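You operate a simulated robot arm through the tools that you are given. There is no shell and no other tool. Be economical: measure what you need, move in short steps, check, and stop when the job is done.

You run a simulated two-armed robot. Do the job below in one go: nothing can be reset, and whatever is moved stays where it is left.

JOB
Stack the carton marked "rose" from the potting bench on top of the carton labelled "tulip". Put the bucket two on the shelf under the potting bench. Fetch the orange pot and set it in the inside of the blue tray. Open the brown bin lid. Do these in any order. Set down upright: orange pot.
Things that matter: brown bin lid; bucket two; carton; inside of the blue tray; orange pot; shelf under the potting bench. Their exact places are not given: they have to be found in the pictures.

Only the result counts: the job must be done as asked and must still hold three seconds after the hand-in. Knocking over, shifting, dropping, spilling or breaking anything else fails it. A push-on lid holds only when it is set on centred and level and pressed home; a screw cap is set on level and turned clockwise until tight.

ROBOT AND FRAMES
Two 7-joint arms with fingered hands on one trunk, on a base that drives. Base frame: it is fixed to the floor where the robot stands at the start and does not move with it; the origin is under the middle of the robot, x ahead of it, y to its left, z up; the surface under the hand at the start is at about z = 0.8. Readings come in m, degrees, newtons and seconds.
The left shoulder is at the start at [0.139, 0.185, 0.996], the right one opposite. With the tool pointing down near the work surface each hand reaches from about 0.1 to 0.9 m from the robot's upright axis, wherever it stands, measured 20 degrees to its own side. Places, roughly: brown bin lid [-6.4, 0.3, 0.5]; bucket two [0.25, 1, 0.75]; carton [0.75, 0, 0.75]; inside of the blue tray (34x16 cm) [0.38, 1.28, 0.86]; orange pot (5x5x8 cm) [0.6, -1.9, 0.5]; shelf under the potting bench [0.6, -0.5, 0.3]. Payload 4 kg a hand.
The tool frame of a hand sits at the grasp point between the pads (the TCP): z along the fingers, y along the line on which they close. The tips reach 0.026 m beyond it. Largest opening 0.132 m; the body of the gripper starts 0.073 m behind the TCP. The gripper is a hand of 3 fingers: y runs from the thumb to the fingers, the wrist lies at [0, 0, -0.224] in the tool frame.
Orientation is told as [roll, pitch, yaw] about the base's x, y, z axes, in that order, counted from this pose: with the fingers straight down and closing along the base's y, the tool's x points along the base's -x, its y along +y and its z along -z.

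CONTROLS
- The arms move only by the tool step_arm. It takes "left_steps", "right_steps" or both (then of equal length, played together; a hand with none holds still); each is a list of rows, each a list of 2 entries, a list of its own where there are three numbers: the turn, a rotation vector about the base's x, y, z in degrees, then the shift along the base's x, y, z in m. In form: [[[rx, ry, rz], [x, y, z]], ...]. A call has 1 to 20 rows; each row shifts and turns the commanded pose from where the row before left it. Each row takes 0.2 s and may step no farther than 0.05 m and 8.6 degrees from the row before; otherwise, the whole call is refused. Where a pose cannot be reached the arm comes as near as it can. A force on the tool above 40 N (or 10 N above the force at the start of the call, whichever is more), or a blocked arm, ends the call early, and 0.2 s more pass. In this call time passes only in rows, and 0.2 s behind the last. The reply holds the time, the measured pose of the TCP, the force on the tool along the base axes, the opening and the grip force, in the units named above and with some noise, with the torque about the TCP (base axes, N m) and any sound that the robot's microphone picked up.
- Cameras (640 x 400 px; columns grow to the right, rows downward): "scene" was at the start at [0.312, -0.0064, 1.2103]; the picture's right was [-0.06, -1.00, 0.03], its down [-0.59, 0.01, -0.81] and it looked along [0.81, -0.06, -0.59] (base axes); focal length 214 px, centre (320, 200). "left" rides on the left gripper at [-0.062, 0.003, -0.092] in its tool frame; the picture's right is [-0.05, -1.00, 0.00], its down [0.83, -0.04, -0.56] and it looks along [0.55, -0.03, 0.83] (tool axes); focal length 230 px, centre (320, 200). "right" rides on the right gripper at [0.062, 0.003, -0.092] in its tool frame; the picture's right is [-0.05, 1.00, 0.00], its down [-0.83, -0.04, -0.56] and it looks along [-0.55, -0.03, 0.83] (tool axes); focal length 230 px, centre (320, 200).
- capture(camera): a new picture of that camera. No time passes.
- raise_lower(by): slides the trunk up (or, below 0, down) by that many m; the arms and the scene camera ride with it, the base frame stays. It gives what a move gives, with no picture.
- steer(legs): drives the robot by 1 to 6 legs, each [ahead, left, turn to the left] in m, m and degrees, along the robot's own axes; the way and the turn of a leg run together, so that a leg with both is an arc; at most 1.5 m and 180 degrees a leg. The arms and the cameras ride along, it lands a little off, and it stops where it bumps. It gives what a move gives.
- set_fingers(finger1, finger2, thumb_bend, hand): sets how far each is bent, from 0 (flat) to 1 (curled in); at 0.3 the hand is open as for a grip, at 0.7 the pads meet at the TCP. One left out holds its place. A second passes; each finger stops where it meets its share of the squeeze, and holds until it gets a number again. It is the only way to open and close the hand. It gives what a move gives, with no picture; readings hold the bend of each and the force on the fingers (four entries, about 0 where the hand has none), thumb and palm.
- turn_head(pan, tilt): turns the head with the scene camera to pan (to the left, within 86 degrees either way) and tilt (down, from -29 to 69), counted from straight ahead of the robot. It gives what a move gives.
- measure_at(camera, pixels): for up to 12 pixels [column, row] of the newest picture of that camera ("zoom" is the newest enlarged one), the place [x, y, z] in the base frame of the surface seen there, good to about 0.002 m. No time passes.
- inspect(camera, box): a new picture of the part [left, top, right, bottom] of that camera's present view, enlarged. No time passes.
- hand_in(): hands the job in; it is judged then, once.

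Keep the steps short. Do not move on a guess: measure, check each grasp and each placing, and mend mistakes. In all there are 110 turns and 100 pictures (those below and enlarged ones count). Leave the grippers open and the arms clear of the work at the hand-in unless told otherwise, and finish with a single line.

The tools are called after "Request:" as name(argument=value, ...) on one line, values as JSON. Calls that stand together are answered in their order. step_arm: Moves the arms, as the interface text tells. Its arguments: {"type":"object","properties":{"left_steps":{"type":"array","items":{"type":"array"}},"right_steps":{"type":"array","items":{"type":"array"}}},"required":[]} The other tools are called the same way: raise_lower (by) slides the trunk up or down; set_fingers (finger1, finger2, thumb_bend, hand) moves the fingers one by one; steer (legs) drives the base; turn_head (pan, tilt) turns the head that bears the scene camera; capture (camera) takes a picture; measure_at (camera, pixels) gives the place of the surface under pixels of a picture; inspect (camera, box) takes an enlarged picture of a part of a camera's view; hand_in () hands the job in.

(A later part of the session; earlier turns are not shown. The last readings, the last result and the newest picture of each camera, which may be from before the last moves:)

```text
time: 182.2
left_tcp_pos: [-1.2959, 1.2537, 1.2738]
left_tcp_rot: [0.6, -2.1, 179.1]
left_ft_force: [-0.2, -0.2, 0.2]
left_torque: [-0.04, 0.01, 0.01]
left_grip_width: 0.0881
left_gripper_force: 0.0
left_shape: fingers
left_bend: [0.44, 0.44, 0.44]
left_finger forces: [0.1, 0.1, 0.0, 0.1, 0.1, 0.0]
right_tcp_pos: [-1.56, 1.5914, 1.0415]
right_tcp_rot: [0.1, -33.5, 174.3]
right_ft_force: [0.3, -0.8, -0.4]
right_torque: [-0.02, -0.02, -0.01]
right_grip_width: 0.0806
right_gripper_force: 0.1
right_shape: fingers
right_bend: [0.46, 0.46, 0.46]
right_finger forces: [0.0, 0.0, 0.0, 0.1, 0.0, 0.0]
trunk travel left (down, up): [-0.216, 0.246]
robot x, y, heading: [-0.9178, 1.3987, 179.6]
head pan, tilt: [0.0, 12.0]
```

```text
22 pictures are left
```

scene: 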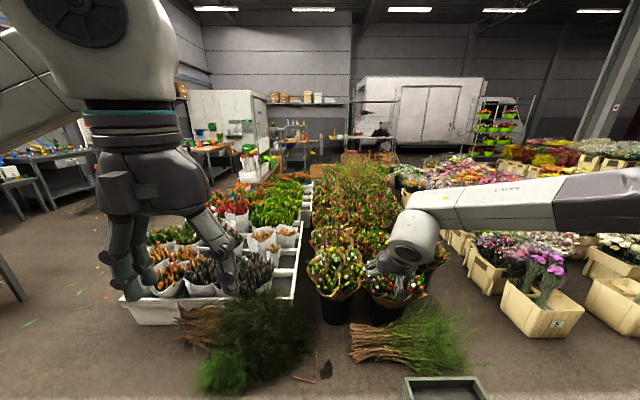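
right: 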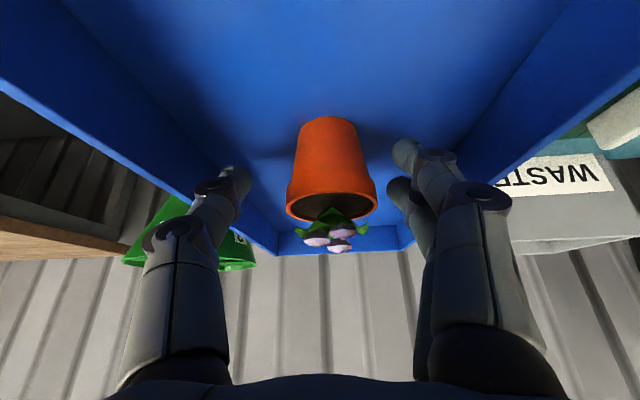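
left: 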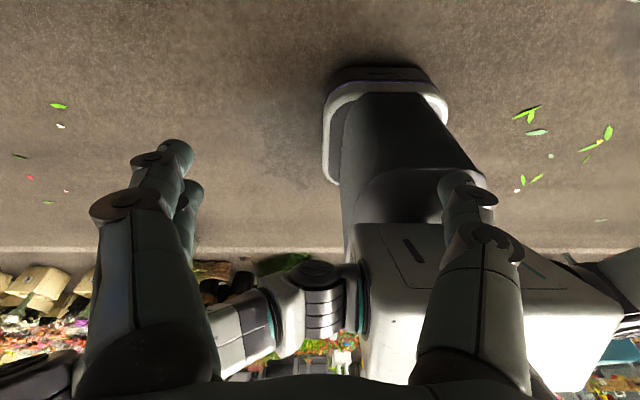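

Flowers block straight ahead; a floor aisle runs to the left. Measure the obstacles.

Request:
measure_at(camera="scene", pixels=[[130, 310], [120, 322], [60, 300], [40, 230], [215, 380], [20, 290], [70, 190], [210, 185], [50, 190], [235, 350]])

Request:
turn_head(pan=35, tilt=15)

Request:
capture(camera="scene")

```text
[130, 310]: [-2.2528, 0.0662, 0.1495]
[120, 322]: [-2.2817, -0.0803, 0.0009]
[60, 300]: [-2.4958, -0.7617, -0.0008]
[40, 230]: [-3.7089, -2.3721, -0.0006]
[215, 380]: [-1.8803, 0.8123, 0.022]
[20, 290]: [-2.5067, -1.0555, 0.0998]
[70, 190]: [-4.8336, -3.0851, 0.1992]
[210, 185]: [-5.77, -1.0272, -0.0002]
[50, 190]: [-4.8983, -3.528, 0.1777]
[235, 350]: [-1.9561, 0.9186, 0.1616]
```

```text
time: 183.2
left_tcp_pos: [-1.2939, 1.2532, 1.2741]
left_tcp_rot: [0.7, -2.0, 179.1]
left_ft_force: [0.5, -1.0, 0.6]
left_torque: [0.01, 0.0, -0.03]
left_grip_width: 0.0881
left_gripper_force: 0.1
left_shape: fingers
left_bend: [0.44, 0.44, 0.44]
left_finger forces: [0.0, 0.0, 0.0, 0.0, 0.0, 0.0]
right_tcp_pos: [-1.5602, 1.5911, 1.0418]
right_tcp_rot: [0.1, -33.4, 174.4]
right_ft_force: [-0.3, -0.6, 0.0]
right_torque: [-0.04, 0.0, -0.01]
right_grip_width: 0.0809
right_gripper_force: 0.0
right_shape: fingers
right_bend: [0.46, 0.46, 0.46]
right_finger forces: [0.0, 0.0, 0.0, 0.1, 0.0, 0.0]
trunk travel left (down, up): [-0.216, 0.246]
robot x, y, heading: [-0.9206, 1.404, 179.4]
head pan, tilt: [35.0, 15.0]
```

```text
21 pictures are left
```

scene: 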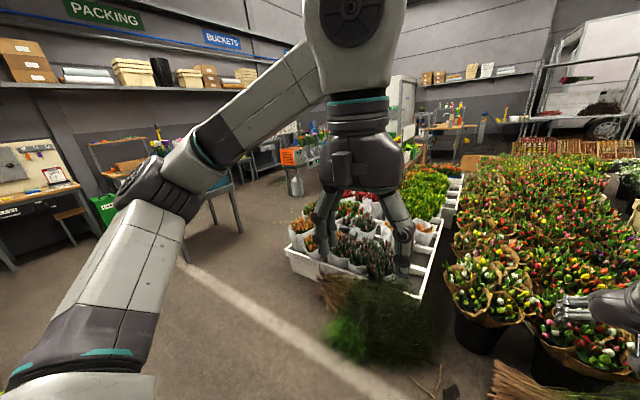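

White crates occupy y ≳ −0.1; the aisle at y≈−1.2 looks open. Slide left to y≈−1.2, then look ahead.

Request:
steer(legs=[[0, 1.3, 0], [0, 1.25, 0]])

Request:
turn_head(pan=-8, tilt=15)

Request:
capture(camera="scene")

```text
time: 195.7
left_tcp_pos: [-1.3392, -1.3032, 1.2747]
left_tcp_rot: [0.8, -2.0, 178.6]
left_ft_force: [0.1, -1.4, -0.2]
left_torque: [0.03, -0.03, -0.01]
left_grip_width: 0.0881
left_gripper_force: 0.0
left_shape: fingers
left_bend: [0.44, 0.44, 0.44]
left_finger forces: [0.1, 0.1, 0.0, 0.0, 0.0, 0.0]
right_tcp_pos: [-1.6032, -0.9626, 1.0412]
right_tcp_rot: [0.2, -33.4, 173.8]
right_ft_force: [-0.6, 0.4, -0.5]
right_torque: [0.0, 0.01, 0.01]
right_grip_width: 0.0806
right_gripper_force: 0.0
right_shape: fingers
right_bend: [0.46, 0.46, 0.46]
right_finger forces: [0.1, 0.0, 0.0, 0.0, 0.0, 0.1]
trunk travel left (down, up): [-0.216, 0.246]
robot x, y, heading: [-0.9662, -1.1569, 178.9]
head pan, tilt: [35.0, 15.0]
```

```text
time: 196.8
left_tcp_pos: [-1.3404, -1.3033, 1.2734]
left_tcp_rot: [0.7, -2.0, 178.7]
left_ft_force: [-0.8, 0.9, 1.4]
left_torque: [-0.01, 0.01, 0.03]
left_grip_width: 0.088
left_gripper_force: 0.1
left_shape: fingers
left_bend: [0.44, 0.44, 0.44]
left_finger forces: [0.1, 0.0, 0.1, 0.0, 0.1, 0.0]
right_tcp_pos: [-1.6015, -0.9633, 1.0409]
right_tcp_rot: [0.1, -33.4, 173.8]
right_ft_force: [0.7, -0.5, -0.4]
right_torque: [0.01, 0.01, 0.0]
right_grip_width: 0.0808
right_gripper_force: 0.0
right_shape: fingers
right_bend: [0.46, 0.46, 0.46]
right_finger forces: [0.0, 0.0, 0.0, 0.0, 0.0, 0.0]
trunk travel left (down, up): [-0.216, 0.246]
robot x, y, heading: [-0.9665, -1.1578, 179.3]
head pan, tilt: [-8.0, 15.0]
```

```text
20 pictures are left
```

scene: 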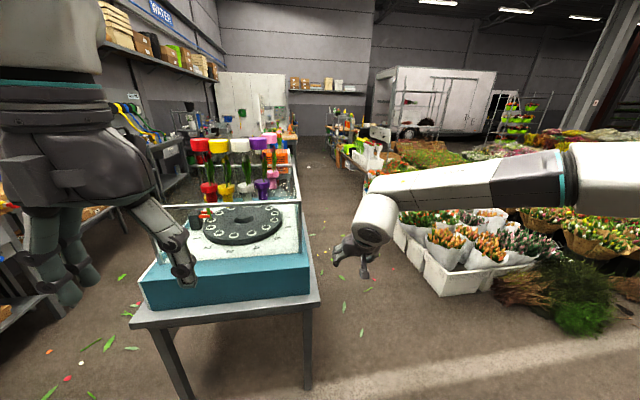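

A machine table stands ahead; the gap lies between it (right edge col 320) and the crates (col 420). Measure.

Request:
measure_at(camera="scene", pixels=[[318, 295], [308, 385], [135, 322], [310, 270], [425, 275], [400, 235], [325, 180], [360, 175], [345, 160], [390, 150], [340, 300], [290, 190]])

```text
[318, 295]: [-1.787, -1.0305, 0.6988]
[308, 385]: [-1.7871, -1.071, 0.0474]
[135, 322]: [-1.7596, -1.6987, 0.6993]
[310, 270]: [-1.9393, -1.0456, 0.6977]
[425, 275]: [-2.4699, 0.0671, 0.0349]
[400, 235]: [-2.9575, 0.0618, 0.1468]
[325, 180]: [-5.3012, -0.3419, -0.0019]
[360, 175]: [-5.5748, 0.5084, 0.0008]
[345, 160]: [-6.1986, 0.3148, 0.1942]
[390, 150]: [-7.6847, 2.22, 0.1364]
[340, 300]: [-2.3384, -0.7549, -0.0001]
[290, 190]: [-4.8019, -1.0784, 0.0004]
```

The aisle runs y −1.03…−0.08; I'll drive down it at y≈−0.5. First shift right 0.66.

Request:
steer(legs=[[0, -0.66, 0.7]])

Request:
steer(legs=[[1.4, 0, 0], [1.3, 0, 0]])

Request:
turn_head(pan=-5, tilt=18)

Request:
capture(camera="scene")

```text
time: 200.5
left_tcp_pos: [-1.3282, -0.648, 1.2738]
left_tcp_rot: [0.7, -2.0, 178.8]
left_ft_force: [0.7, 0.1, 0.4]
left_torque: [-0.01, 0.01, 0.03]
left_grip_width: 0.0883
left_gripper_force: 0.0
left_shape: fingers
left_bend: [0.44, 0.44, 0.44]
left_finger forces: [0.0, 0.0, 0.0, 0.0, 0.0, 0.0]
right_tcp_pos: [-1.5909, -0.3082, 1.0417]
right_tcp_rot: [0.1, -33.5, 173.9]
right_ft_force: [0.4, -0.2, 0.0]
right_torque: [-0.03, 0.01, 0.01]
right_grip_width: 0.0809
right_gripper_force: 0.1
right_shape: fingers
right_bend: [0.46, 0.46, 0.46]
right_finger forces: [0.1, 0.0, 0.0, 0.0, 0.0, 0.0]
trunk travel left (down, up): [-0.216, 0.246]
robot x, y, heading: [-0.9569, -0.4999, 178.9]
head pan, tilt: [-8.0, 15.0]
```

```text
time: 213.5
left_tcp_pos: [-4.0079, -0.5351, 1.2741]
left_tcp_rot: [0.7, -2.0, 177.0]
left_ft_force: [-0.1, -0.7, -1.1]
left_torque: [0.01, 0.03, 0.0]
left_grip_width: 0.088
left_gripper_force: 0.0
left_shape: fingers
left_bend: [0.44, 0.44, 0.44]
left_finger forces: [0.1, 0.0, 0.0, 0.0, 0.1, 0.1]
right_tcp_pos: [-4.2597, -0.1878, 1.0417]
right_tcp_rot: [0.2, -33.5, 172.1]
right_ft_force: [-0.5, -0.1, -0.6]
right_torque: [0.02, 0.01, 0.02]
right_grip_width: 0.0807
right_gripper_force: 0.0
right_shape: fingers
right_bend: [0.46, 0.46, 0.46]
right_finger forces: [0.1, 0.0, 0.0, 0.1, 0.0, 0.0]
trunk travel left (down, up): [-0.216, 0.246]
robot x, y, heading: [-3.6271, -0.3986, 177.3]
head pan, tilt: [-8.0, 15.0]
```

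```text
time: 214.1
left_tcp_pos: [-4.0078, -0.5348, 1.2742]
left_tcp_rot: [0.7, -2.0, 176.9]
left_ft_force: [-0.3, -0.3, 0.1]
left_torque: [-0.02, 0.02, -0.04]
left_grip_width: 0.0886
left_gripper_force: 0.1
left_shape: fingers
left_bend: [0.44, 0.44, 0.44]
left_finger forces: [0.0, 0.1, 0.1, 0.0, 0.0, 0.0]
right_tcp_pos: [-4.2603, -0.1883, 1.0419]
right_tcp_rot: [0.0, -33.4, 172.1]
right_ft_force: [-0.5, -0.2, 0.1]
right_torque: [-0.01, 0.01, -0.02]
right_grip_width: 0.0809
right_gripper_force: 0.0
right_shape: fingers
right_bend: [0.46, 0.46, 0.46]
right_finger forces: [0.0, 0.0, 0.1, 0.1, 0.0, 0.1]
trunk travel left (down, up): [-0.216, 0.246]
robot x, y, heading: [-3.6273, -0.3966, 177.3]
head pan, tilt: [-5.0, 18.0]
```

```text
19 pictures are left
```

scene: 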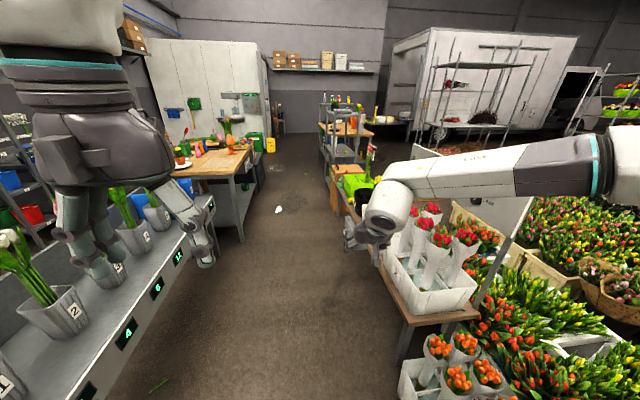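

Enlarge the area around (355,180) where the bins seem to be.

Request:
inspect(camera="scene", box=[300, 100, 420, 240])

Request:
measure_at(camera="scene", pixels=[[355, 178], [355, 190], [363, 200], [340, 170], [345, 150], [330, 200], [350, 220], [300, 250], [250, 170], [215, 240], [420, 315], [180, 240]])

```text
2.86 times, centred on (360, 170) of scene
```

zoom: 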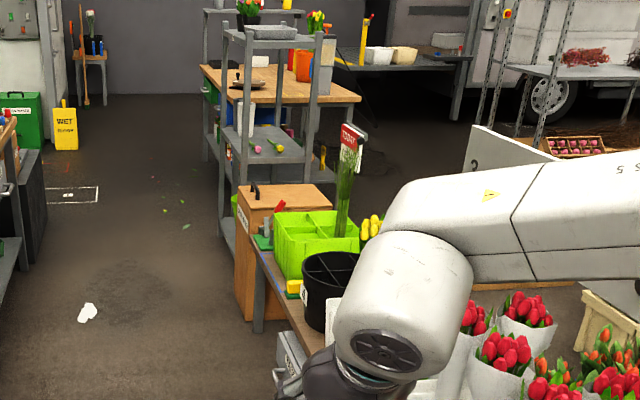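

```text
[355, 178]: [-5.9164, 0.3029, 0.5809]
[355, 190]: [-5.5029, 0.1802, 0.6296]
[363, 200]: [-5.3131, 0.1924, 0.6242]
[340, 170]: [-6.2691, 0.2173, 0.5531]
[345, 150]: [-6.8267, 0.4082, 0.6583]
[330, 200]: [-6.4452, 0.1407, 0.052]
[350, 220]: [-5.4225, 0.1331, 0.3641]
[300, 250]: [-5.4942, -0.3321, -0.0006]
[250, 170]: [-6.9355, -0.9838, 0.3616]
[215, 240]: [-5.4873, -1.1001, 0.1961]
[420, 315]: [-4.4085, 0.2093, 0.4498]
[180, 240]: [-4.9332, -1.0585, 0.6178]
```

The brown wooden bin with a black handle on its lid is behind the green crate, at about (−6.3, 0.25, 0.55). Drive on along the aisle to x≈−5.9, y≈−0.5.

Request:
steer(legs=[[1.3, 0.05, 2.7], [1.1, 0.1, 0]])

Request:
turn_head(pan=-55, tilt=35)

Request:
capture(camera="scene")

```text
time: 226.0
left_tcp_pos: [-6.4202, -0.6879, 1.2736]
left_tcp_rot: [0.7, -2.0, -179.4]
left_ft_force: [-0.1, -0.3, 0.3]
left_torque: [0.03, 0.0, 0.02]
left_grip_width: 0.0882
left_gripper_force: 0.0
left_shape: fingers
left_bend: [0.44, 0.44, 0.44]
left_finger forces: [0.1, 0.0, 0.1, 0.0, 0.0, 0.0]
right_tcp_pos: [-6.6938, -0.3573, 1.0399]
right_tcp_rot: [0.1, -33.4, 175.8]
right_ft_force: [-0.5, -0.1, 0.7]
right_torque: [-0.01, 0.03, 0.04]
right_grip_width: 0.0806
right_gripper_force: 0.0
right_shape: fingers
right_bend: [0.46, 0.46, 0.46]
right_finger forces: [0.0, 0.1, 0.2, 0.1, 0.0, 0.0]
trunk travel left (down, up): [-0.216, 0.246]
robot x, y, heading: [-6.0519, -0.5297, -179.1]
head pan, tilt: [-5.0, 18.0]
```

```text
time: 227.2
left_tcp_pos: [-6.4199, -0.688, 1.2732]
left_tcp_rot: [0.7, -2.0, -179.4]
left_ft_force: [-0.8, 0.3, 0.2]
left_torque: [-0.04, 0.0, -0.01]
left_grip_width: 0.0884
left_gripper_force: 0.1
left_shape: fingers
left_bend: [0.44, 0.44, 0.44]
left_finger forces: [0.0, 0.0, 0.0, 0.0, 0.0, 0.0]
right_tcp_pos: [-6.6948, -0.357, 1.0414]
right_tcp_rot: [0.2, -33.4, 175.7]
right_ft_force: [0.2, 0.1, -0.4]
right_torque: [0.02, 0.02, -0.02]
right_grip_width: 0.0805
right_gripper_force: 0.0
right_shape: fingers
right_bend: [0.46, 0.46, 0.46]
right_finger forces: [0.0, 0.0, 0.0, 0.0, 0.0, 0.0]
trunk travel left (down, up): [-0.216, 0.246]
robot x, y, heading: [-6.0496, -0.525, -179.1]
head pan, tilt: [-55.0, 35.0]
```

```text
17 pictures are left
```

scene: 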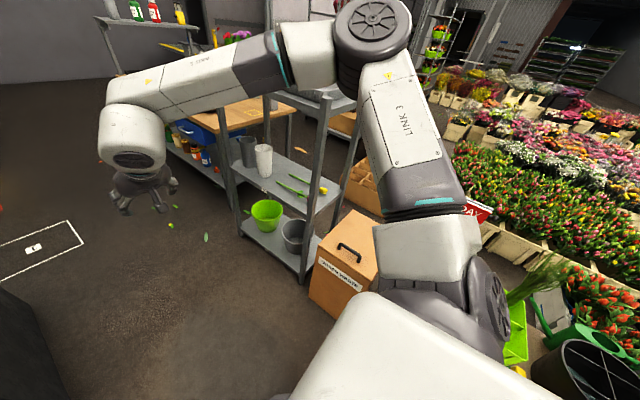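

The bin (handle at (348,252)) is to the right. Pull the right hand in and upright, then turn right 90° to face it.

Request:
step_arm(right_steps=[[[0, -6.6, 0], [0.03, 0, 0.02]], [[0, -6.6, 0], [0.03, 0, 0.02]], [[0, -6.6, 0], [0.03, 0, 0.02]], [[0, -6.6, 0], [0.03, 0, 0.02]], [[0, -6.6, 0], [0.03, 0, 0.02]]])

Request:
steer(legs=[[0.1, 0.05, 0], [0, 0, -90]])

Request:
turn_head(pan=0, tilt=45)

Request:
capture(camera="scene")

```text
time: 228.4
left_tcp_pos: [-6.4197, -0.6875, 1.2752]
left_tcp_rot: [0.7, -2.0, -179.4]
left_ft_force: [-0.3, 0.2, 0.6]
left_torque: [0.03, -0.01, 0.01]
left_grip_width: 0.0881
left_gripper_force: 0.0
left_shape: fingers
left_bend: [0.44, 0.44, 0.44]
left_finger forces: [0.0, 0.0, 0.0, 0.1, 0.0, 0.0]
right_tcp_pos: [-6.5441, -0.3587, 1.1433]
right_tcp_rot: [-2.2, -0.3, 176.5]
right_ft_force: [0.8, -1.4, -0.7]
right_torque: [-0.02, -0.02, 0.02]
right_grip_width: 0.0808
right_gripper_force: 0.0
right_shape: fingers
right_bend: [0.46, 0.46, 0.46]
right_finger forces: [0.0, 0.0, 0.0, 0.1, 0.1, 0.1]
trunk travel left (down, up): [-0.216, 0.246]
robot x, y, heading: [-6.0532, -0.5261, -178.9]
head pan, tilt: [-55.0, 35.0]
```

```text
time: 233.4
left_tcp_pos: [-6.316, -0.2126, 1.2746]
left_tcp_rot: [0.5, -2.1, 91.3]
left_ft_force: [-0.4, -0.3, 0.1]
left_torque: [0.02, 0.05, 0.01]
left_grip_width: 0.0884
left_gripper_force: 0.2
left_shape: fingers
left_bend: [0.44, 0.44, 0.44]
left_finger forces: [0.0, 0.1, 0.0, 0.1, 0.0, 0.1]
right_tcp_pos: [-5.9871, -0.0833, 1.1414]
right_tcp_rot: [-2.2, -0.5, 87.2]
right_ft_force: [0.2, 0.9, -0.2]
right_torque: [-0.03, 0.04, 0.02]
right_grip_width: 0.0808
right_gripper_force: 0.0
right_shape: fingers
right_bend: [0.46, 0.46, 0.46]
right_finger forces: [0.0, 0.0, 0.1, 0.0, 0.0, 0.0]
trunk travel left (down, up): [-0.216, 0.246]
robot x, y, heading: [-6.1495, -0.5755, 91.8]
head pan, tilt: [-55.0, 35.0]
```

```text
time: 234.6
left_tcp_pos: [-6.3144, -0.2122, 1.2742]
left_tcp_rot: [0.7, -1.9, 91.4]
left_ft_force: [0.1, 0.4, 0.0]
left_torque: [0.02, 0.02, 0.02]
left_grip_width: 0.0885
left_gripper_force: 0.0
left_shape: fingers
left_bend: [0.44, 0.44, 0.44]
left_finger forces: [0.1, 0.0, 0.0, 0.0, 0.0, 0.0]
right_tcp_pos: [-5.9867, -0.0826, 1.1421]
right_tcp_rot: [-2.2, -0.6, 87.2]
right_ft_force: [0.2, 0.0, 0.4]
right_torque: [0.02, -0.02, 0.0]
right_grip_width: 0.0806
right_gripper_force: 0.0
right_shape: fingers
right_bend: [0.46, 0.46, 0.46]
right_finger forces: [0.0, 0.0, 0.0, 0.0, 0.0, 0.1]
trunk travel left (down, up): [-0.216, 0.246]
robot x, y, heading: [-6.1486, -0.5813, 91.7]
head pan, tilt: [0.0, 45.0]
```

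```text
16 pictures are left
```

scene: 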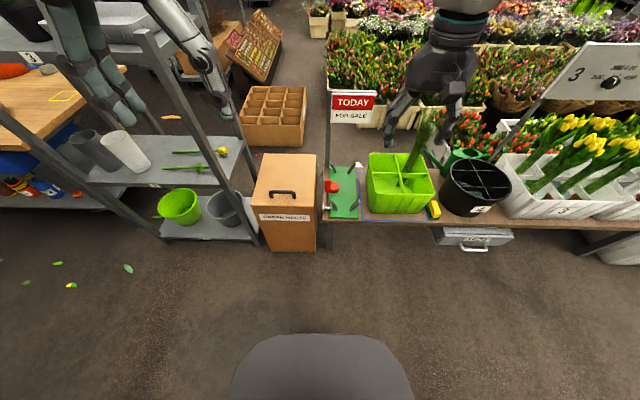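

Bin lid with handle at (283,192) clearly seen. Enlarge and measure.

Request:
inspect(camera="scene", box=[220, 130, 380, 270])

Request:
measure_at(camera="scene", pixels=[[269, 193], [283, 190], [296, 193], [256, 210], [310, 210], [262, 160], [315, 160], [285, 175], [258, 240], [285, 230], [285, 217], [285, 203]])

```text
2.86 times, centred on (300, 200) of scene
```

zoom: 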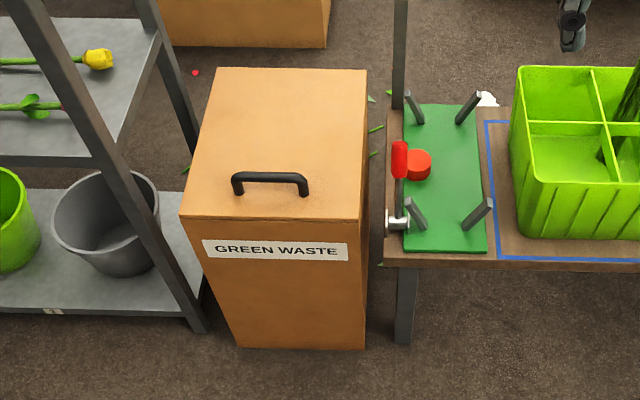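

```text
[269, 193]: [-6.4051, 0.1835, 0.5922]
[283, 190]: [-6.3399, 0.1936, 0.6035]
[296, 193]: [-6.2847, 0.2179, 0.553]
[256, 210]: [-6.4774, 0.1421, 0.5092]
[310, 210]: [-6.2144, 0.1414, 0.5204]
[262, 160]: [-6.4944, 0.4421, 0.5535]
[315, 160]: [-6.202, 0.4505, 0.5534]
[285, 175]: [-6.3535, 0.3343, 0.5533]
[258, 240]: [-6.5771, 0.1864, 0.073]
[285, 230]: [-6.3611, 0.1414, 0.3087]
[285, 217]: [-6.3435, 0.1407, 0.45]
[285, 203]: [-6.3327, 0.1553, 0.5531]
```

Handle: bar along x from −6.405 to −6.28 at y≈0.192, z≈0.60; lid top 0.553; bin x −6.49…−6.21, y 0.14…0.46, so the hinge is at the back. I shift right 0.1, ahead 0.26, and turn the left hand −91° so it closes across the bar (right hand drawn back).

Request:
step_arm(left_steps=[[[0, 0, -8.3], [0, 0, 0]], [[0, 0, -8.3], [0, 0, 0]], [[0, 0, -8.3], [0, 0, 0]], [[0, 0, -8.3], [0, 0, 0]], [[0, 0, -8.3], [0, 0, 0]], [[0, 0, -8.3], [0, 0, 0]], [[0, 0, -8.3], [0, 0, 0]], [[0, 0, -8.3], [0, 0, 0]], [[0, 0, -8.3], [0, 0, 0]], [[0, 0, -8.3], [0, 0, 0]], [[0, 0, -8.3], [0, 0, 0]]], right_steps=[[[0, 0, 0], [0, -0.01, 0.01]], [[0, 0, 0], [0, -0.01, 0.01]], [[0, 0, 0], [0, -0.01, 0.01]], [[0, 0, 0], [0, -0.01, 0.01]], [[0, 0, 0], [0, -0.01, 0.01]], [[0, 0, 0], [0, -0.01, 0.01]], [[0, 0, 0], [0, -0.01, 0.01]], [[0, 0, 0], [0, -0.01, 0.01]], [[0, 0, 0], [0, -0.01, 0.01]], [[0, 0, 0], [0, -0.01, 0.01]], [[0, 0, 0], [0, -0.01, 0.01]]])

Request:
steer(legs=[[0.26, -0.1, -1.7]])

Request:
capture(camera="scene")

```text
time: 237.0
left_tcp_pos: [-6.3153, -0.2133, 1.2746]
left_tcp_rot: [0.8, -2.0, 0.0]
left_ft_force: [0.4, 0.1, -0.5]
left_torque: [0.01, 0.0, -0.01]
left_grip_width: 0.0883
left_gripper_force: 0.1
left_shape: fingers
left_bend: [0.44, 0.44, 0.44]
left_finger forces: [0.1, 0.0, 0.0, 0.1, 0.1, 0.0]
right_tcp_pos: [-5.9857, -0.1932, 1.2532]
right_tcp_rot: [-2.2, -0.3, 87.2]
right_ft_force: [-1.0, -1.5, 0.2]
right_torque: [0.02, 0.02, 0.0]
right_grip_width: 0.0808
right_gripper_force: 0.1
right_shape: fingers
right_bend: [0.46, 0.46, 0.46]
right_finger forces: [0.0, 0.0, 0.0, 0.0, 0.1, 0.1]
trunk travel left (down, up): [-0.216, 0.246]
robot x, y, heading: [-6.1491, -0.5781, 91.5]
head pan, tilt: [0.0, 45.0]
```

```text
time: 239.0
left_tcp_pos: [-6.2081, 0.0541, 1.2737]
left_tcp_rot: [0.7, -2.0, -1.6]
left_ft_force: [-0.4, 0.3, 0.2]
left_torque: [0.02, 0.01, -0.01]
left_grip_width: 0.0881
left_gripper_force: 0.1
left_shape: fingers
left_bend: [0.44, 0.44, 0.44]
left_finger forces: [0.0, 0.1, 0.0, 0.0, 0.0, 0.1]
right_tcp_pos: [-5.8785, 0.0643, 1.2531]
right_tcp_rot: [-2.3, -0.5, 85.6]
right_ft_force: [0.6, 0.1, -0.2]
right_torque: [0.01, -0.02, 0.04]
right_grip_width: 0.0808
right_gripper_force: 0.0
right_shape: fingers
right_bend: [0.46, 0.46, 0.46]
right_finger forces: [0.0, 0.0, 0.1, 0.1, 0.0, 0.0]
trunk travel left (down, up): [-0.216, 0.246]
robot x, y, heading: [-6.0552, -0.3113, 89.8]
head pan, tilt: [0.0, 45.0]
```

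```text
14 pictures are left
```

scene: 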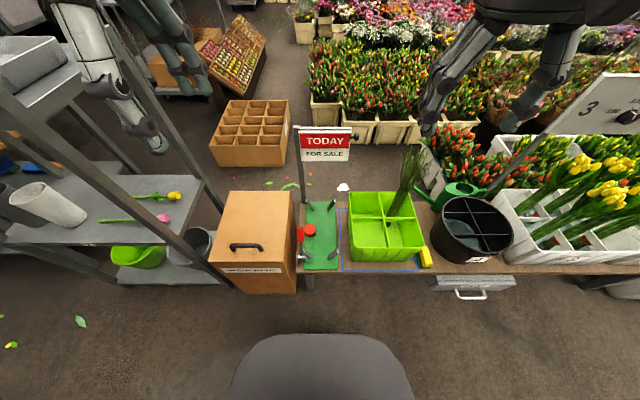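

Measure the rack's near post beside the bin (line from (215,270) up to (60,60)) for elbow clearance, and the handle again.

Request:
measure_at(camera="scene", pixels=[[215, 272], [150, 200], [100, 150], [60, 100], [30, 70], [232, 247], [247, 246], [262, 248], [130, 60], [20, 40]])

```text
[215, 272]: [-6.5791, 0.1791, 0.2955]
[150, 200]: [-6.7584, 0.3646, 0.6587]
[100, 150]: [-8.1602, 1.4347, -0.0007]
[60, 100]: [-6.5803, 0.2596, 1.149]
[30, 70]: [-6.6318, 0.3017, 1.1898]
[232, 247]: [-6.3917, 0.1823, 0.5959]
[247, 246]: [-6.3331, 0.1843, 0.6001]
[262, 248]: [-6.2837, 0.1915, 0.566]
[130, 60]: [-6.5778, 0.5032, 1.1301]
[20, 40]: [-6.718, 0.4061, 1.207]
```

The left elbow would meet the rack (posts at x −6.58 up to z 1.2), so the right hand is the better choice. Draw the left hand back, turn the right hand to yaw 0 and slide the base left 0.4.

Request:
measure_at(camera="scene", pixels=[[325, 132], [302, 128], [303, 190], [412, 150], [310, 228]])

Request:
step_arm(right_steps=[[[0, 0, -7.7], [0, 0, 0]], [[0, 0, -7.7], [0, 0, 0]], [[0, 0, -7.7], [0, 0, 0]], [[0, 0, -7.7], [0, 0, 0]], [[0, 0, -7.7], [0, 0, 0]], [[0, 0, -7.7], [0, 0, 0]], [[0, 0, -7.7], [0, 0, 0]], [[0, 0, -7.7], [0, 0, 0]], [[0, 0, -7.7], [0, 0, 0]], [[0, 0, -7.7], [0, 0, 0]], [[2, 0, -7.7], [0, 0, 0]]], left_steps=[[[0, 0, 0], [0, -0.01, 0]], [[0, 0, 0], [0, -0.01, 0]], [[0, 0, 0], [0, -0.01, 0]], [[0, 0, 0], [0, -0.01, 0]], [[0, 0, 0], [0, -0.01, 0]], [[0, 0, 0], [0, -0.01, 0]], [[0, 0, 0], [0, -0.01, 0]], [[0, 0, 0], [0, 0, 0]], [[0, 0, 0], [0, 0, 0]], [[0, 0, 0], [0, 0, 0]], [[0, 0, 0], [0, 0, 0]]])

Request:
steer(legs=[[0, 0.42, 0]])

```text
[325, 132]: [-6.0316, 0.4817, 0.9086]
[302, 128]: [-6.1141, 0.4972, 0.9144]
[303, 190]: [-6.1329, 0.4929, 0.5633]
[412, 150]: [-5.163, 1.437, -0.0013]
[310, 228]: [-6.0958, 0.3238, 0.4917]
```

```text
time: 241.4
left_tcp_pos: [-6.2077, -0.0157, 1.2743]
left_tcp_rot: [0.7, -1.9, -1.5]
left_ft_force: [1.2, -0.3, 1.1]
left_torque: [0.01, 0.03, -0.02]
left_grip_width: 0.0883
left_gripper_force: 0.1
left_shape: fingers
left_bend: [0.44, 0.44, 0.44]
left_finger forces: [0.0, 0.0, 0.0, 0.0, 0.0, 0.1]
right_tcp_pos: [-5.6104, 0.0753, 1.2608]
right_tcp_rot: [-0.3, 0.2, 2.0]
right_ft_force: [0.7, -0.4, 0.5]
right_torque: [0.01, 0.04, 0.01]
right_grip_width: 0.0803
right_gripper_force: 0.1
right_shape: fingers
right_bend: [0.46, 0.46, 0.46]
right_finger forces: [0.1, 0.1, 0.0, 0.0, 0.0, 0.1]
right hand out of reach, approached as far as the arm can: row 6, 7, 8, 9, 10, 11
trunk travel left (down, up): [-0.216, 0.246]
robot x, y, heading: [-6.0533, -0.3153, 90.0]
head pan, tilt: [0.0, 45.0]
```

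```text
time: 244.0
left_tcp_pos: [-6.6255, -0.0116, 1.2748]
left_tcp_rot: [0.8, -2.0, -2.0]
left_ft_force: [0.0, 1.0, 0.4]
left_torque: [-0.03, 0.01, 0.0]
left_grip_width: 0.0881
left_gripper_force: 0.1
left_shape: fingers
left_bend: [0.44, 0.44, 0.44]
left_finger forces: [0.0, 0.0, 0.1, 0.1, 0.0, 0.0]
right_tcp_pos: [-6.031, 0.0746, 1.2609]
right_tcp_rot: [-0.3, 0.0, 1.6]
right_ft_force: [-0.1, 0.8, 0.1]
right_torque: [-0.03, 0.0, -0.02]
right_grip_width: 0.0807
right_gripper_force: 0.0
right_shape: fingers
right_bend: [0.46, 0.46, 0.46]
right_finger forces: [0.1, 0.0, 0.0, 0.0, 0.0, 0.1]
trunk travel left (down, up): [-0.216, 0.246]
robot x, y, heading: [-6.4742, -0.3171, 89.7]
head pan, tilt: [0.0, 45.0]
```

At that yaw the right wrist is at its limit; turn it the other way (to yaw 180°) while moving to x≈−6.34.

Request:
step_arm(right_steps=[[[0, 0, 8.5], [-0.0156, 0, 0]], [[0, 0, 8.5], [-0.0156, 0, 0]], [[0, 0, 8.5], [-0.0156, 0, 0]], [[0, 0, 8.5], [-0.0156, 0, 0]], [[0, 0, 8.5], [-0.0156, 0, 0]], [[0, 0, 8.5], [-0.0156, 0, 0]], [[0, 0, 8.5], [-0.0156, 0, 0]], [[0, 0, 8.5], [-0.0156, 0, 0]], [[0, 0, 8.5], [-0.0156, 0, 0]], [[0, 0, 8.5], [-0.0156, 0, 0]], [[0, 0, 8.5], [-0.0156, 0, 0]], [[0, 0, 8.5], [-0.0156, 0, 0]], [[0, 0, 8.5], [-0.0156, 0, 0]], [[0, 0, 8.5], [-0.0156, 0, 0]], [[0, 0, 8.5], [-0.0156, 0, 0]], [[0, 0, 8.5], [-0.0156, 0, 0]], [[0, 0, 8.5], [-0.0156, 0, 0]], [[0, 0, 8.5], [-0.0156, 0, 0]], [[0, 0, 8.5], [-0.0156, 0, 0]], [[0, 0, 8.4], [-0.0156, 0, 0]]])

```text
time: 248.2
left_tcp_pos: [-6.6277, -0.0125, 1.2734]
left_tcp_rot: [0.5, -2.0, -2.1]
left_ft_force: [-0.1, 0.3, 0.2]
left_torque: [0.04, -0.03, 0.01]
left_grip_width: 0.0884
left_gripper_force: 0.0
left_shape: fingers
left_bend: [0.44, 0.44, 0.44]
left_finger forces: [0.0, 0.0, 0.0, 0.0, 0.0, 0.0]
right_tcp_pos: [-6.3444, 0.0743, 1.2593]
right_tcp_rot: [-0.3, 0.0, 171.6]
right_ft_force: [0.3, 0.6, -0.3]
right_torque: [0.01, -0.02, -0.05]
right_grip_width: 0.0807
right_gripper_force: 0.1
right_shape: fingers
right_bend: [0.46, 0.46, 0.46]
right_finger forces: [0.0, 0.0, 0.1, 0.0, 0.1, 0.1]
trunk travel left (down, up): [-0.216, 0.246]
robot x, y, heading: [-6.4722, -0.3122, 89.7]
head pan, tilt: [0.0, 45.0]
```

Good. Now over the handle: y to 0.19 and down to z ≈ 0.70, yaw to 180.

Request:
step_arm(right_steps=[[[0, 0, 8.3], [0, 0.03, 0]], [[0, 0, 0], [0, 0.03, -0.03]], [[0, 0, 0], [0, 0.03, -0.03]], [[0, 0, 0], [0, 0.026, -0.03]], [[0, 0, 0], [0, 0, -0.045]], [[0, 0, 0], [0, 0, -0.045]], [[0, 0, 0], [0, 0, -0.045]], [[0, 0, 0], [0, 0, -0.045]], [[0, 0, 0], [0, 0, -0.045]], [[0, 0, 0], [0, 0, -0.045]], [[0, 0, 0], [0, 0, -0.045]], [[0, 0, 0], [0, 0, -0.045]], [[0, 0, 0], [0, 0, -0.045]], [[0, 0, 0], [0, 0, -0.045]], [[0, 0, 0], [0, 0, -0.02]]])

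Request:
turn_head(pan=-10, tilt=50)

Request:
inspect(camera="scene", box=[240, 100, 440, 260])

Request:
capture(camera="right")

```text
time: 251.4
left_tcp_pos: [-6.6269, -0.0118, 1.2726]
left_tcp_rot: [0.7, -2.0, -1.9]
left_ft_force: [-0.5, -0.3, -0.1]
left_torque: [0.03, 0.01, 0.01]
left_grip_width: 0.0883
left_gripper_force: 0.0
left_shape: fingers
left_bend: [0.44, 0.44, 0.44]
left_finger forces: [0.1, 0.0, 0.0, 0.0, 0.0, 0.0]
right_tcp_pos: [-6.2856, 0.16, 0.7516]
right_tcp_rot: [-0.3, -0.1, 179.8]
right_ft_force: [-1.0, -0.3, -0.4]
right_torque: [-0.01, -0.01, -0.02]
right_grip_width: 0.0809
right_gripper_force: 0.1
right_shape: fingers
right_bend: [0.46, 0.46, 0.46]
right_finger forces: [0.1, 0.0, 0.0, 0.1, 0.0, 0.1]
right hand out of reach, approached as far as the arm can: row 12, 13, 14, 15
trunk travel left (down, up): [-0.216, 0.246]
robot x, y, heading: [-6.4771, -0.3158, 89.6]
head pan, tilt: [0.0, 45.0]
```

```text
time: 252.1
left_tcp_pos: [-6.628, -0.0131, 1.2731]
left_tcp_rot: [0.7, -2.0, -2.0]
left_ft_force: [0.1, -0.1, 0.2]
left_torque: [-0.03, 0.02, 0.02]
left_grip_width: 0.0882
left_gripper_force: 0.0
left_shape: fingers
left_bend: [0.44, 0.44, 0.44]
left_finger forces: [0.1, 0.0, 0.0, 0.1, 0.1, 0.0]
right_tcp_pos: [-6.2863, 0.1601, 0.7513]
right_tcp_rot: [-0.3, -0.1, 179.7]
right_ft_force: [0.0, 0.4, 0.8]
right_torque: [0.01, -0.01, 0.03]
right_grip_width: 0.0811
right_gripper_force: 0.2
right_shape: fingers
right_bend: [0.46, 0.46, 0.46]
right_finger forces: [0.0, 0.0, 0.0, 0.0, 0.1, 0.0]
trunk travel left (down, up): [-0.216, 0.246]
robot x, y, heading: [-6.4728, -0.3125, 89.8]
head pan, tilt: [-10.0, 50.0]
```

```text
2.50 times, centred on (340, 180) of scene
```

zoom: 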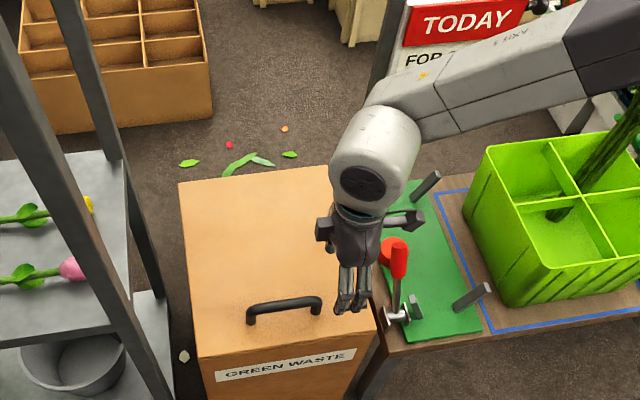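

```text
12 pictures are left
```

right: 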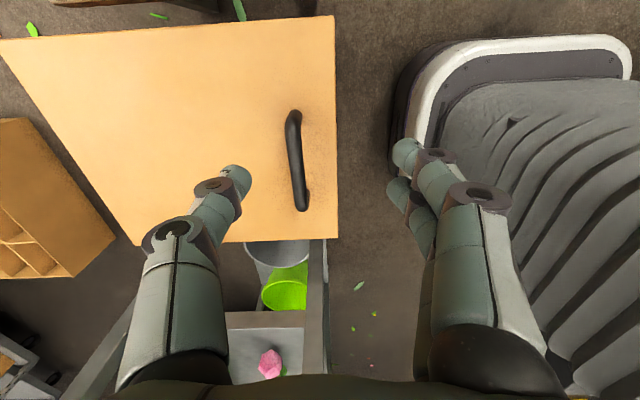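

The trunk is too high for this. Raise the hand a bit to a reachable pose over the handle, then lower the trunk 0.17.

Request:
step_arm(right_steps=[[[0, 0, 0], [-0.019, 0.01, 0.04]], [[0, 0, 0], [-0.019, 0.01, 0.04]], [[0, 0, 0], [-0.019, 0.009, 0.03]]])

Request:
raise_lower(by=-0.17)

Request:
set_fingers(hand="right", finger1=0.5, finger2=0.5, thumb_bend=0.5)

Request:
capture(camera="right")

```text
time: 252.9
left_tcp_pos: [-6.6276, -0.0114, 1.2725]
left_tcp_rot: [0.7, -2.0, -2.0]
left_ft_force: [-0.5, -0.5, 0.8]
left_torque: [0.01, 0.02, 0.0]
left_grip_width: 0.0881
left_gripper_force: 0.0
left_shape: fingers
left_bend: [0.44, 0.44, 0.44]
left_finger forces: [0.0, 0.1, 0.1, 0.0, 0.0, 0.0]
right_tcp_pos: [-6.3443, 0.1898, 0.8615]
right_tcp_rot: [-0.2, 0.0, 179.8]
right_ft_force: [-0.1, -0.1, -0.3]
right_torque: [0.0, -0.02, 0.0]
right_grip_width: 0.0807
right_gripper_force: 0.0
right_shape: fingers
right_bend: [0.46, 0.46, 0.46]
right_finger forces: [0.0, 0.1, 0.0, 0.1, 0.0, 0.0]
trunk travel left (down, up): [-0.216, 0.246]
robot x, y, heading: [-6.476, -0.3113, 89.9]
head pan, tilt: [-10.0, 50.0]
```

```text
time: 254.8
left_tcp_pos: [-6.6267, -0.0142, 1.1039]
left_tcp_rot: [0.8, -1.9, -2.0]
left_ft_force: [0.4, -0.8, -1.2]
left_torque: [0.04, 0.0, 0.01]
left_grip_width: 0.0882
left_gripper_force: 0.0
left_shape: fingers
left_bend: [0.44, 0.44, 0.44]
left_finger forces: [0.0, 0.1, 0.0, 0.1, 0.1, 0.0]
right_tcp_pos: [-6.3433, 0.19, 0.693]
right_tcp_rot: [-0.3, 0.0, 179.9]
right_ft_force: [0.4, -0.7, 0.4]
right_torque: [0.05, 0.0, -0.03]
right_grip_width: 0.081
right_gripper_force: 0.1
right_shape: fingers
right_bend: [0.46, 0.46, 0.46]
right_finger forces: [0.0, 0.1, 0.0, 0.0, 0.0, 0.0]
trunk travel left (down, up): [-0.046, 0.416]
robot x, y, heading: [-6.4757, -0.3176, 89.5]
head pan, tilt: [-10.0, 50.0]
```

```text
time: 255.8
left_tcp_pos: [-6.6271, -0.013, 1.1034]
left_tcp_rot: [0.7, -2.0, -2.0]
left_ft_force: [-1.2, 1.0, -0.1]
left_torque: [0.0, 0.04, 0.02]
left_grip_width: 0.0884
left_gripper_force: 0.1
left_shape: fingers
left_bend: [0.44, 0.44, 0.44]
left_finger forces: [0.0, 0.0, 0.1, 0.1, 0.1, 0.1]
right_tcp_pos: [-6.3433, 0.1889, 0.6914]
right_tcp_rot: [-0.2, 0.0, 179.8]
right_ft_force: [-0.5, 0.7, 0.2]
right_torque: [0.01, 0.01, 0.0]
right_grip_width: 0.0687
right_gripper_force: 0.2
right_shape: fingers
right_bend: [0.5, 0.5, 0.5]
right_finger forces: [0.0, 0.1, 0.1, 0.1, 0.1, 0.1]
trunk travel left (down, up): [-0.046, 0.416]
robot x, y, heading: [-6.4773, -0.3171, 89.9]
head pan, tilt: [-10.0, 50.0]
```

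```text
11 pictures are left
```

right: 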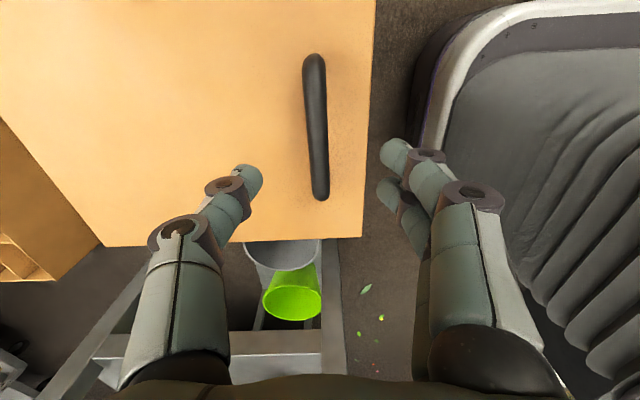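

Handle is centred between the fingers. Descend 0.092 and close.

Request:
step_arm(right_steps=[[[0, 0, 0], [0, 0.001, -0.035]], [[0, 0, 0], [0, 0, -0.035]], [[0, 0, 0], [0, 0, -0.022]]])

Request:
set_fingers(hand="right", finger1=0.72, finger2=0.72, thumb_bend=0.72)

```text
time: 256.6
left_tcp_pos: [-6.6268, -0.0118, 1.1028]
left_tcp_rot: [0.6, -2.0, -2.1]
left_ft_force: [-0.1, 0.1, 0.6]
left_torque: [0.03, 0.0, 0.05]
left_grip_width: 0.0881
left_gripper_force: 0.1
left_shape: fingers
left_bend: [0.44, 0.44, 0.44]
left_finger forces: [0.1, 0.1, 0.0, 0.0, 0.1, 0.1]
right_tcp_pos: [-6.343, 0.1912, 0.5992]
right_tcp_rot: [-0.2, 0.0, 179.8]
right_ft_force: [0.4, -0.2, -0.2]
right_torque: [0.02, -0.01, -0.03]
right_grip_width: 0.0686
right_gripper_force: 0.1
right_shape: fingers
right_bend: [0.5, 0.5, 0.5]
right_finger forces: [0.0, 0.0, 0.0, 0.0, 0.1, 0.0]
trunk travel left (down, up): [-0.046, 0.416]
robot x, y, heading: [-6.4702, -0.3151, 89.5]
head pan, tilt: [-10.0, 50.0]
```

```text
time: 257.6
left_tcp_pos: [-6.6262, -0.0127, 1.1027]
left_tcp_rot: [0.7, -2.0, -2.0]
left_ft_force: [-0.3, -0.9, -0.7]
left_torque: [0.03, -0.01, -0.03]
left_grip_width: 0.0881
left_gripper_force: 0.0
left_shape: fingers
left_bend: [0.44, 0.44, 0.44]
left_finger forces: [0.1, 0.0, 0.0, 0.0, 0.0, 0.0]
right_tcp_pos: [-6.3439, 0.191, 0.5991]
right_tcp_rot: [-0.2, -0.1, 179.9]
right_ft_force: [-0.3, 1.8, -3.0]
right_torque: [-0.02, -0.01, -0.01]
right_grip_width: 0.0063
right_gripper_force: 4.1
right_shape: fingers
right_bend: [0.71, 0.71, 0.69]
right_finger forces: [1.8, 1.9, 0.1, 0.1, 4.8, 0.1]
trunk travel left (down, up): [-0.046, 0.416]
robot x, y, heading: [-6.476, -0.3155, 89.8]
head pan, tilt: [-10.0, 50.0]
```

The fingers cage the bar. Lift along the hinge arc (hinge ≈ y 0.455, z 0.55), first 30°.

Request:
step_arm(right_steps=[[[0, 0, 0], [0, 0.0127, 0.0452]], [[4, 0, 0], [0, 0.0204, 0.0424]], [[4, 0, 0], [0, 0.0274, 0.0382]]])

Request:
capture(camera="scene")

```text
time: 258.4
left_tcp_pos: [-6.6271, -0.0144, 1.1038]
left_tcp_rot: [0.8, -2.1, -1.9]
left_ft_force: [-1.0, -0.1, 0.0]
left_torque: [0.02, -0.02, -0.01]
left_grip_width: 0.0881
left_gripper_force: 0.0
left_shape: fingers
left_bend: [0.44, 0.44, 0.44]
left_finger forces: [0.0, 0.0, 0.1, 0.0, 0.0, 0.0]
right_tcp_pos: [-6.3475, 0.2501, 0.7269]
right_tcp_rot: [-8.2, -0.1, 179.9]
right_ft_force: [0.4, -2.8, -2.4]
right_torque: [-0.02, 0.01, -0.01]
right_grip_width: 0.003
right_gripper_force: 1.7
right_shape: fingers
right_bend: [0.71, 0.71, 0.72]
right_finger forces: [1.5, 1.5, 0.1, 0.0, 0.5, 0.1]
trunk travel left (down, up): [-0.046, 0.416]
robot x, y, heading: [-6.4732, -0.3167, 89.5]
head pan, tilt: [-10.0, 50.0]
```

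```text
10 pictures are left
```

scene: 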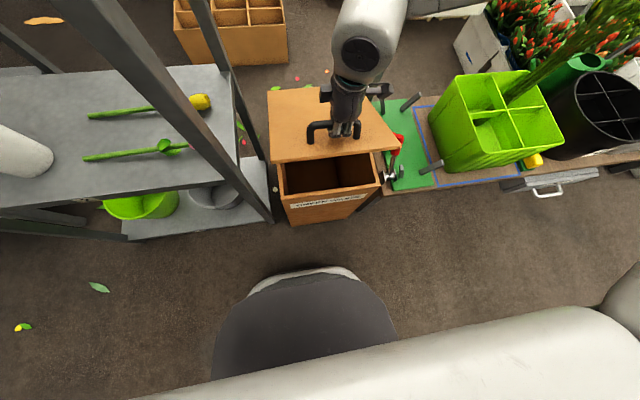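

The lid opens. Continue the arc to about 90°.

Request:
step_arm(right_steps=[[[5, 0, 0], [0, 0.0336, 0.0328]], [[5, 0, 0], [0, 0.0389, 0.0265]], [[5, 0, 0], [0, 0.0428, 0.0194]], [[5, 0, 0], [0, 0.0456, 0.0116]], [[5, 0, 0], [0, 0.0468, 0.0036]]])

Request:
capture(camera="scene")

```text
time: 259.6
left_tcp_pos: [-6.627, -0.0117, 1.1033]
left_tcp_rot: [0.6, -2.0, -2.0]
left_ft_force: [0.6, 0.2, 0.3]
left_torque: [-0.01, 0.01, -0.01]
left_grip_width: 0.0881
left_gripper_force: 0.2
left_shape: fingers
left_bend: [0.44, 0.44, 0.44]
left_finger forces: [0.1, 0.1, 0.0, 0.1, 0.1, 0.1]
right_tcp_pos: [-6.3465, 0.461, 0.8181]
right_tcp_rot: [-33.2, -0.1, 179.9]
right_ft_force: [-1.3, -2.4, -0.3]
right_torque: [0.09, -0.02, -0.05]
right_grip_width: 0.0013
right_gripper_force: 1.1
right_shape: fingers
right_bend: [0.72, 0.72, 0.72]
right_finger forces: [1.3, 1.5, 0.0, 0.1, 0.0, 0.0]
trunk travel left (down, up): [-0.046, 0.416]
robot x, y, heading: [-6.47, -0.3146, 89.7]
head pan, tilt: [-10.0, 50.0]
```

```text
9 pictures are left
```

scene: 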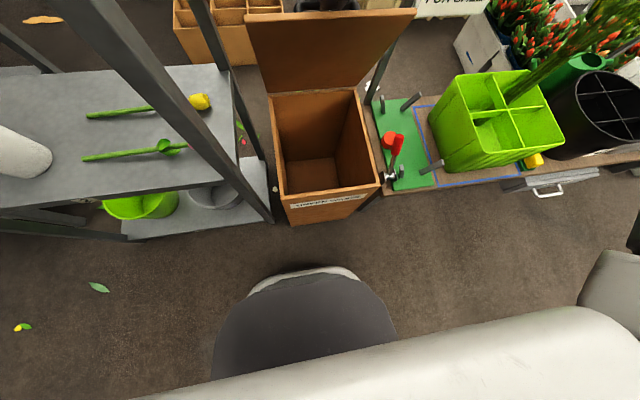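

Lid is near vertical. Carry it a little past vertical.

Request:
step_arm(right_steps=[[[3, 0, 0], [0, 0.0468, -0.0047]], [[3, 0, 0], [0, 0.0453, -0.0127]], [[3, 0, 0], [0, 0.022, -0.009]]])

Request:
turn_head(pan=-10, tilt=35)

Request:
capture(camera="scene")

```text
time: 260.2
left_tcp_pos: [-6.6269, -0.0137, 1.1039]
left_tcp_rot: [0.7, -2.0, -1.8]
left_ft_force: [1.2, 0.6, 0.9]
left_torque: [-0.02, 0.01, -0.01]
left_grip_width: 0.0882
left_gripper_force: 0.1
left_shape: fingers
left_bend: [0.44, 0.44, 0.44]
left_finger forces: [0.0, 0.0, 0.0, 0.1, 0.0, 0.1]
right_tcp_pos: [-6.341, 0.5159, 0.8157]
right_tcp_rot: [-38.0, -1.7, -178.9]
right_ft_force: [-6.3, -12.6, 8.1]
right_torque: [-2.42, -0.34, -0.41]
right_grip_width: 0.0036
right_gripper_force: 69.9
right_shape: fingers
right_bend: [0.72, 0.72, 0.72]
right_finger forces: [38.7, 33.9, 0.1, 0.0, 0.0, 67.1]
right hand out of reach, approached as far as the arm can: row 1, 2
trunk travel left (down, up): [-0.046, 0.416]
robot x, y, heading: [-6.4732, -0.3152, 89.8]
head pan, tilt: [-10.0, 50.0]
stopped in row 2 (right hand): the force on the tool passed its limit at 77 N (the readings are from after the stop); the commanded pose is now the measured one
```

```text
time: 260.9
left_tcp_pos: [-6.6285, -0.0151, 1.1026]
left_tcp_rot: [0.7, -2.0, -2.0]
left_ft_force: [0.7, 0.2, 0.1]
left_torque: [0.02, -0.02, 0.0]
left_grip_width: 0.0885
left_gripper_force: 0.1
left_shape: fingers
left_bend: [0.44, 0.44, 0.44]
left_finger forces: [0.0, 0.0, 0.0, 0.0, 0.1, 0.0]
right_tcp_pos: [-6.3415, 0.5173, 0.8139]
right_tcp_rot: [-38.1, -1.5, -179.1]
right_ft_force: [-6.3, -11.5, 7.4]
right_torque: [-3.0, -0.22, -0.29]
right_grip_width: 0.0035
right_gripper_force: 81.9
right_shape: fingers
right_bend: [0.72, 0.72, 0.72]
right_finger forces: [45.5, 39.7, 0.0, 0.1, 0.1, 78.7]
trunk travel left (down, up): [-0.046, 0.416]
robot x, y, heading: [-6.4753, -0.313, 89.9]
head pan, tilt: [-10.0, 35.0]
```

```text
8 pictures are left
```

scene: 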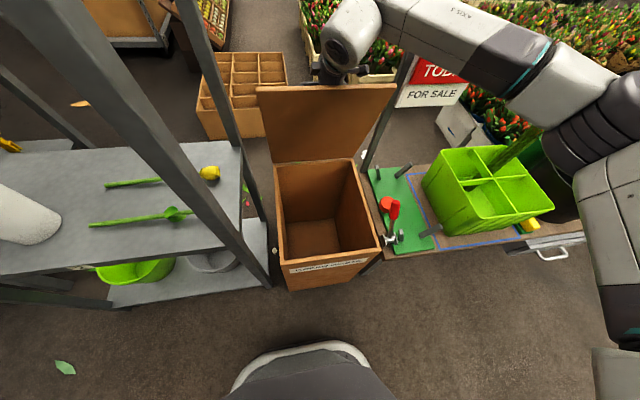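

Lid is slightly past vertical and the hand is squeezed between bar and lid. Open the fingers moderately to relieve it.

Request:
set_fingers(hand="right", finger1=0.56, finger2=0.56, thumb_bend=0.56)

Request:
inspect(camera="scene", box=[230, 0, 430, 180])

Request:
measure_at(camera="zoom", pixels=[[150, 200], [150, 290], [260, 200], [230, 300], [100, 300], [500, 200]])

```text
time: 261.9
left_tcp_pos: [-6.6278, -0.015, 1.1036]
left_tcp_rot: [0.7, -2.0, -1.9]
left_ft_force: [-0.2, 1.1, 0.1]
left_torque: [-0.02, -0.01, 0.02]
left_grip_width: 0.0884
left_gripper_force: 0.1
left_shape: fingers
left_bend: [0.44, 0.44, 0.44]
left_finger forces: [0.0, 0.0, 0.0, 0.1, 0.0, 0.0]
right_tcp_pos: [-6.3396, 0.5181, 0.8158]
right_tcp_rot: [-38.1, -1.3, -179.0]
right_ft_force: [-9.4, -3.5, 12.3]
right_torque: [-1.51, -0.49, -0.73]
right_grip_width: 0.0486
right_gripper_force: 34.6
right_shape: fingers
right_bend: [0.56, 0.56, 0.56]
right_finger forces: [19.0, 15.2, 0.0, 0.0, 0.1, 35.2]
trunk travel left (down, up): [-0.046, 0.416]
robot x, y, heading: [-6.473, -0.3147, 89.8]
head pan, tilt: [-10.0, 35.0]
```

```text
2.22 times, centred on (330, 90) of scene
```

zoom: 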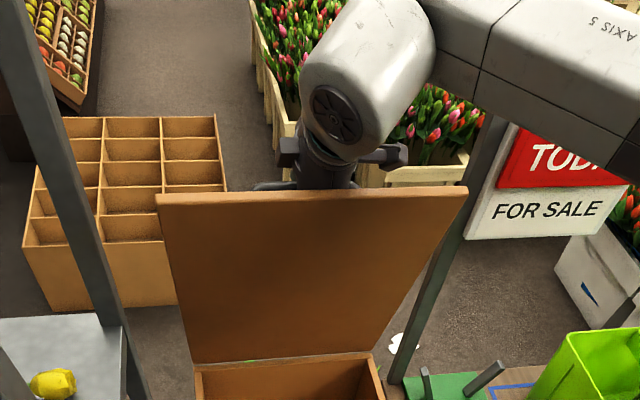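

```text
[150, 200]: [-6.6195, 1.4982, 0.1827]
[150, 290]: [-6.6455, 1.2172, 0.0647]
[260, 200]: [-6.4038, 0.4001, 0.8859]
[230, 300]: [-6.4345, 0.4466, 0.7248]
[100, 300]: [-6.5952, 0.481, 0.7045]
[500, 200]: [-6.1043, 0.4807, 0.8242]
```

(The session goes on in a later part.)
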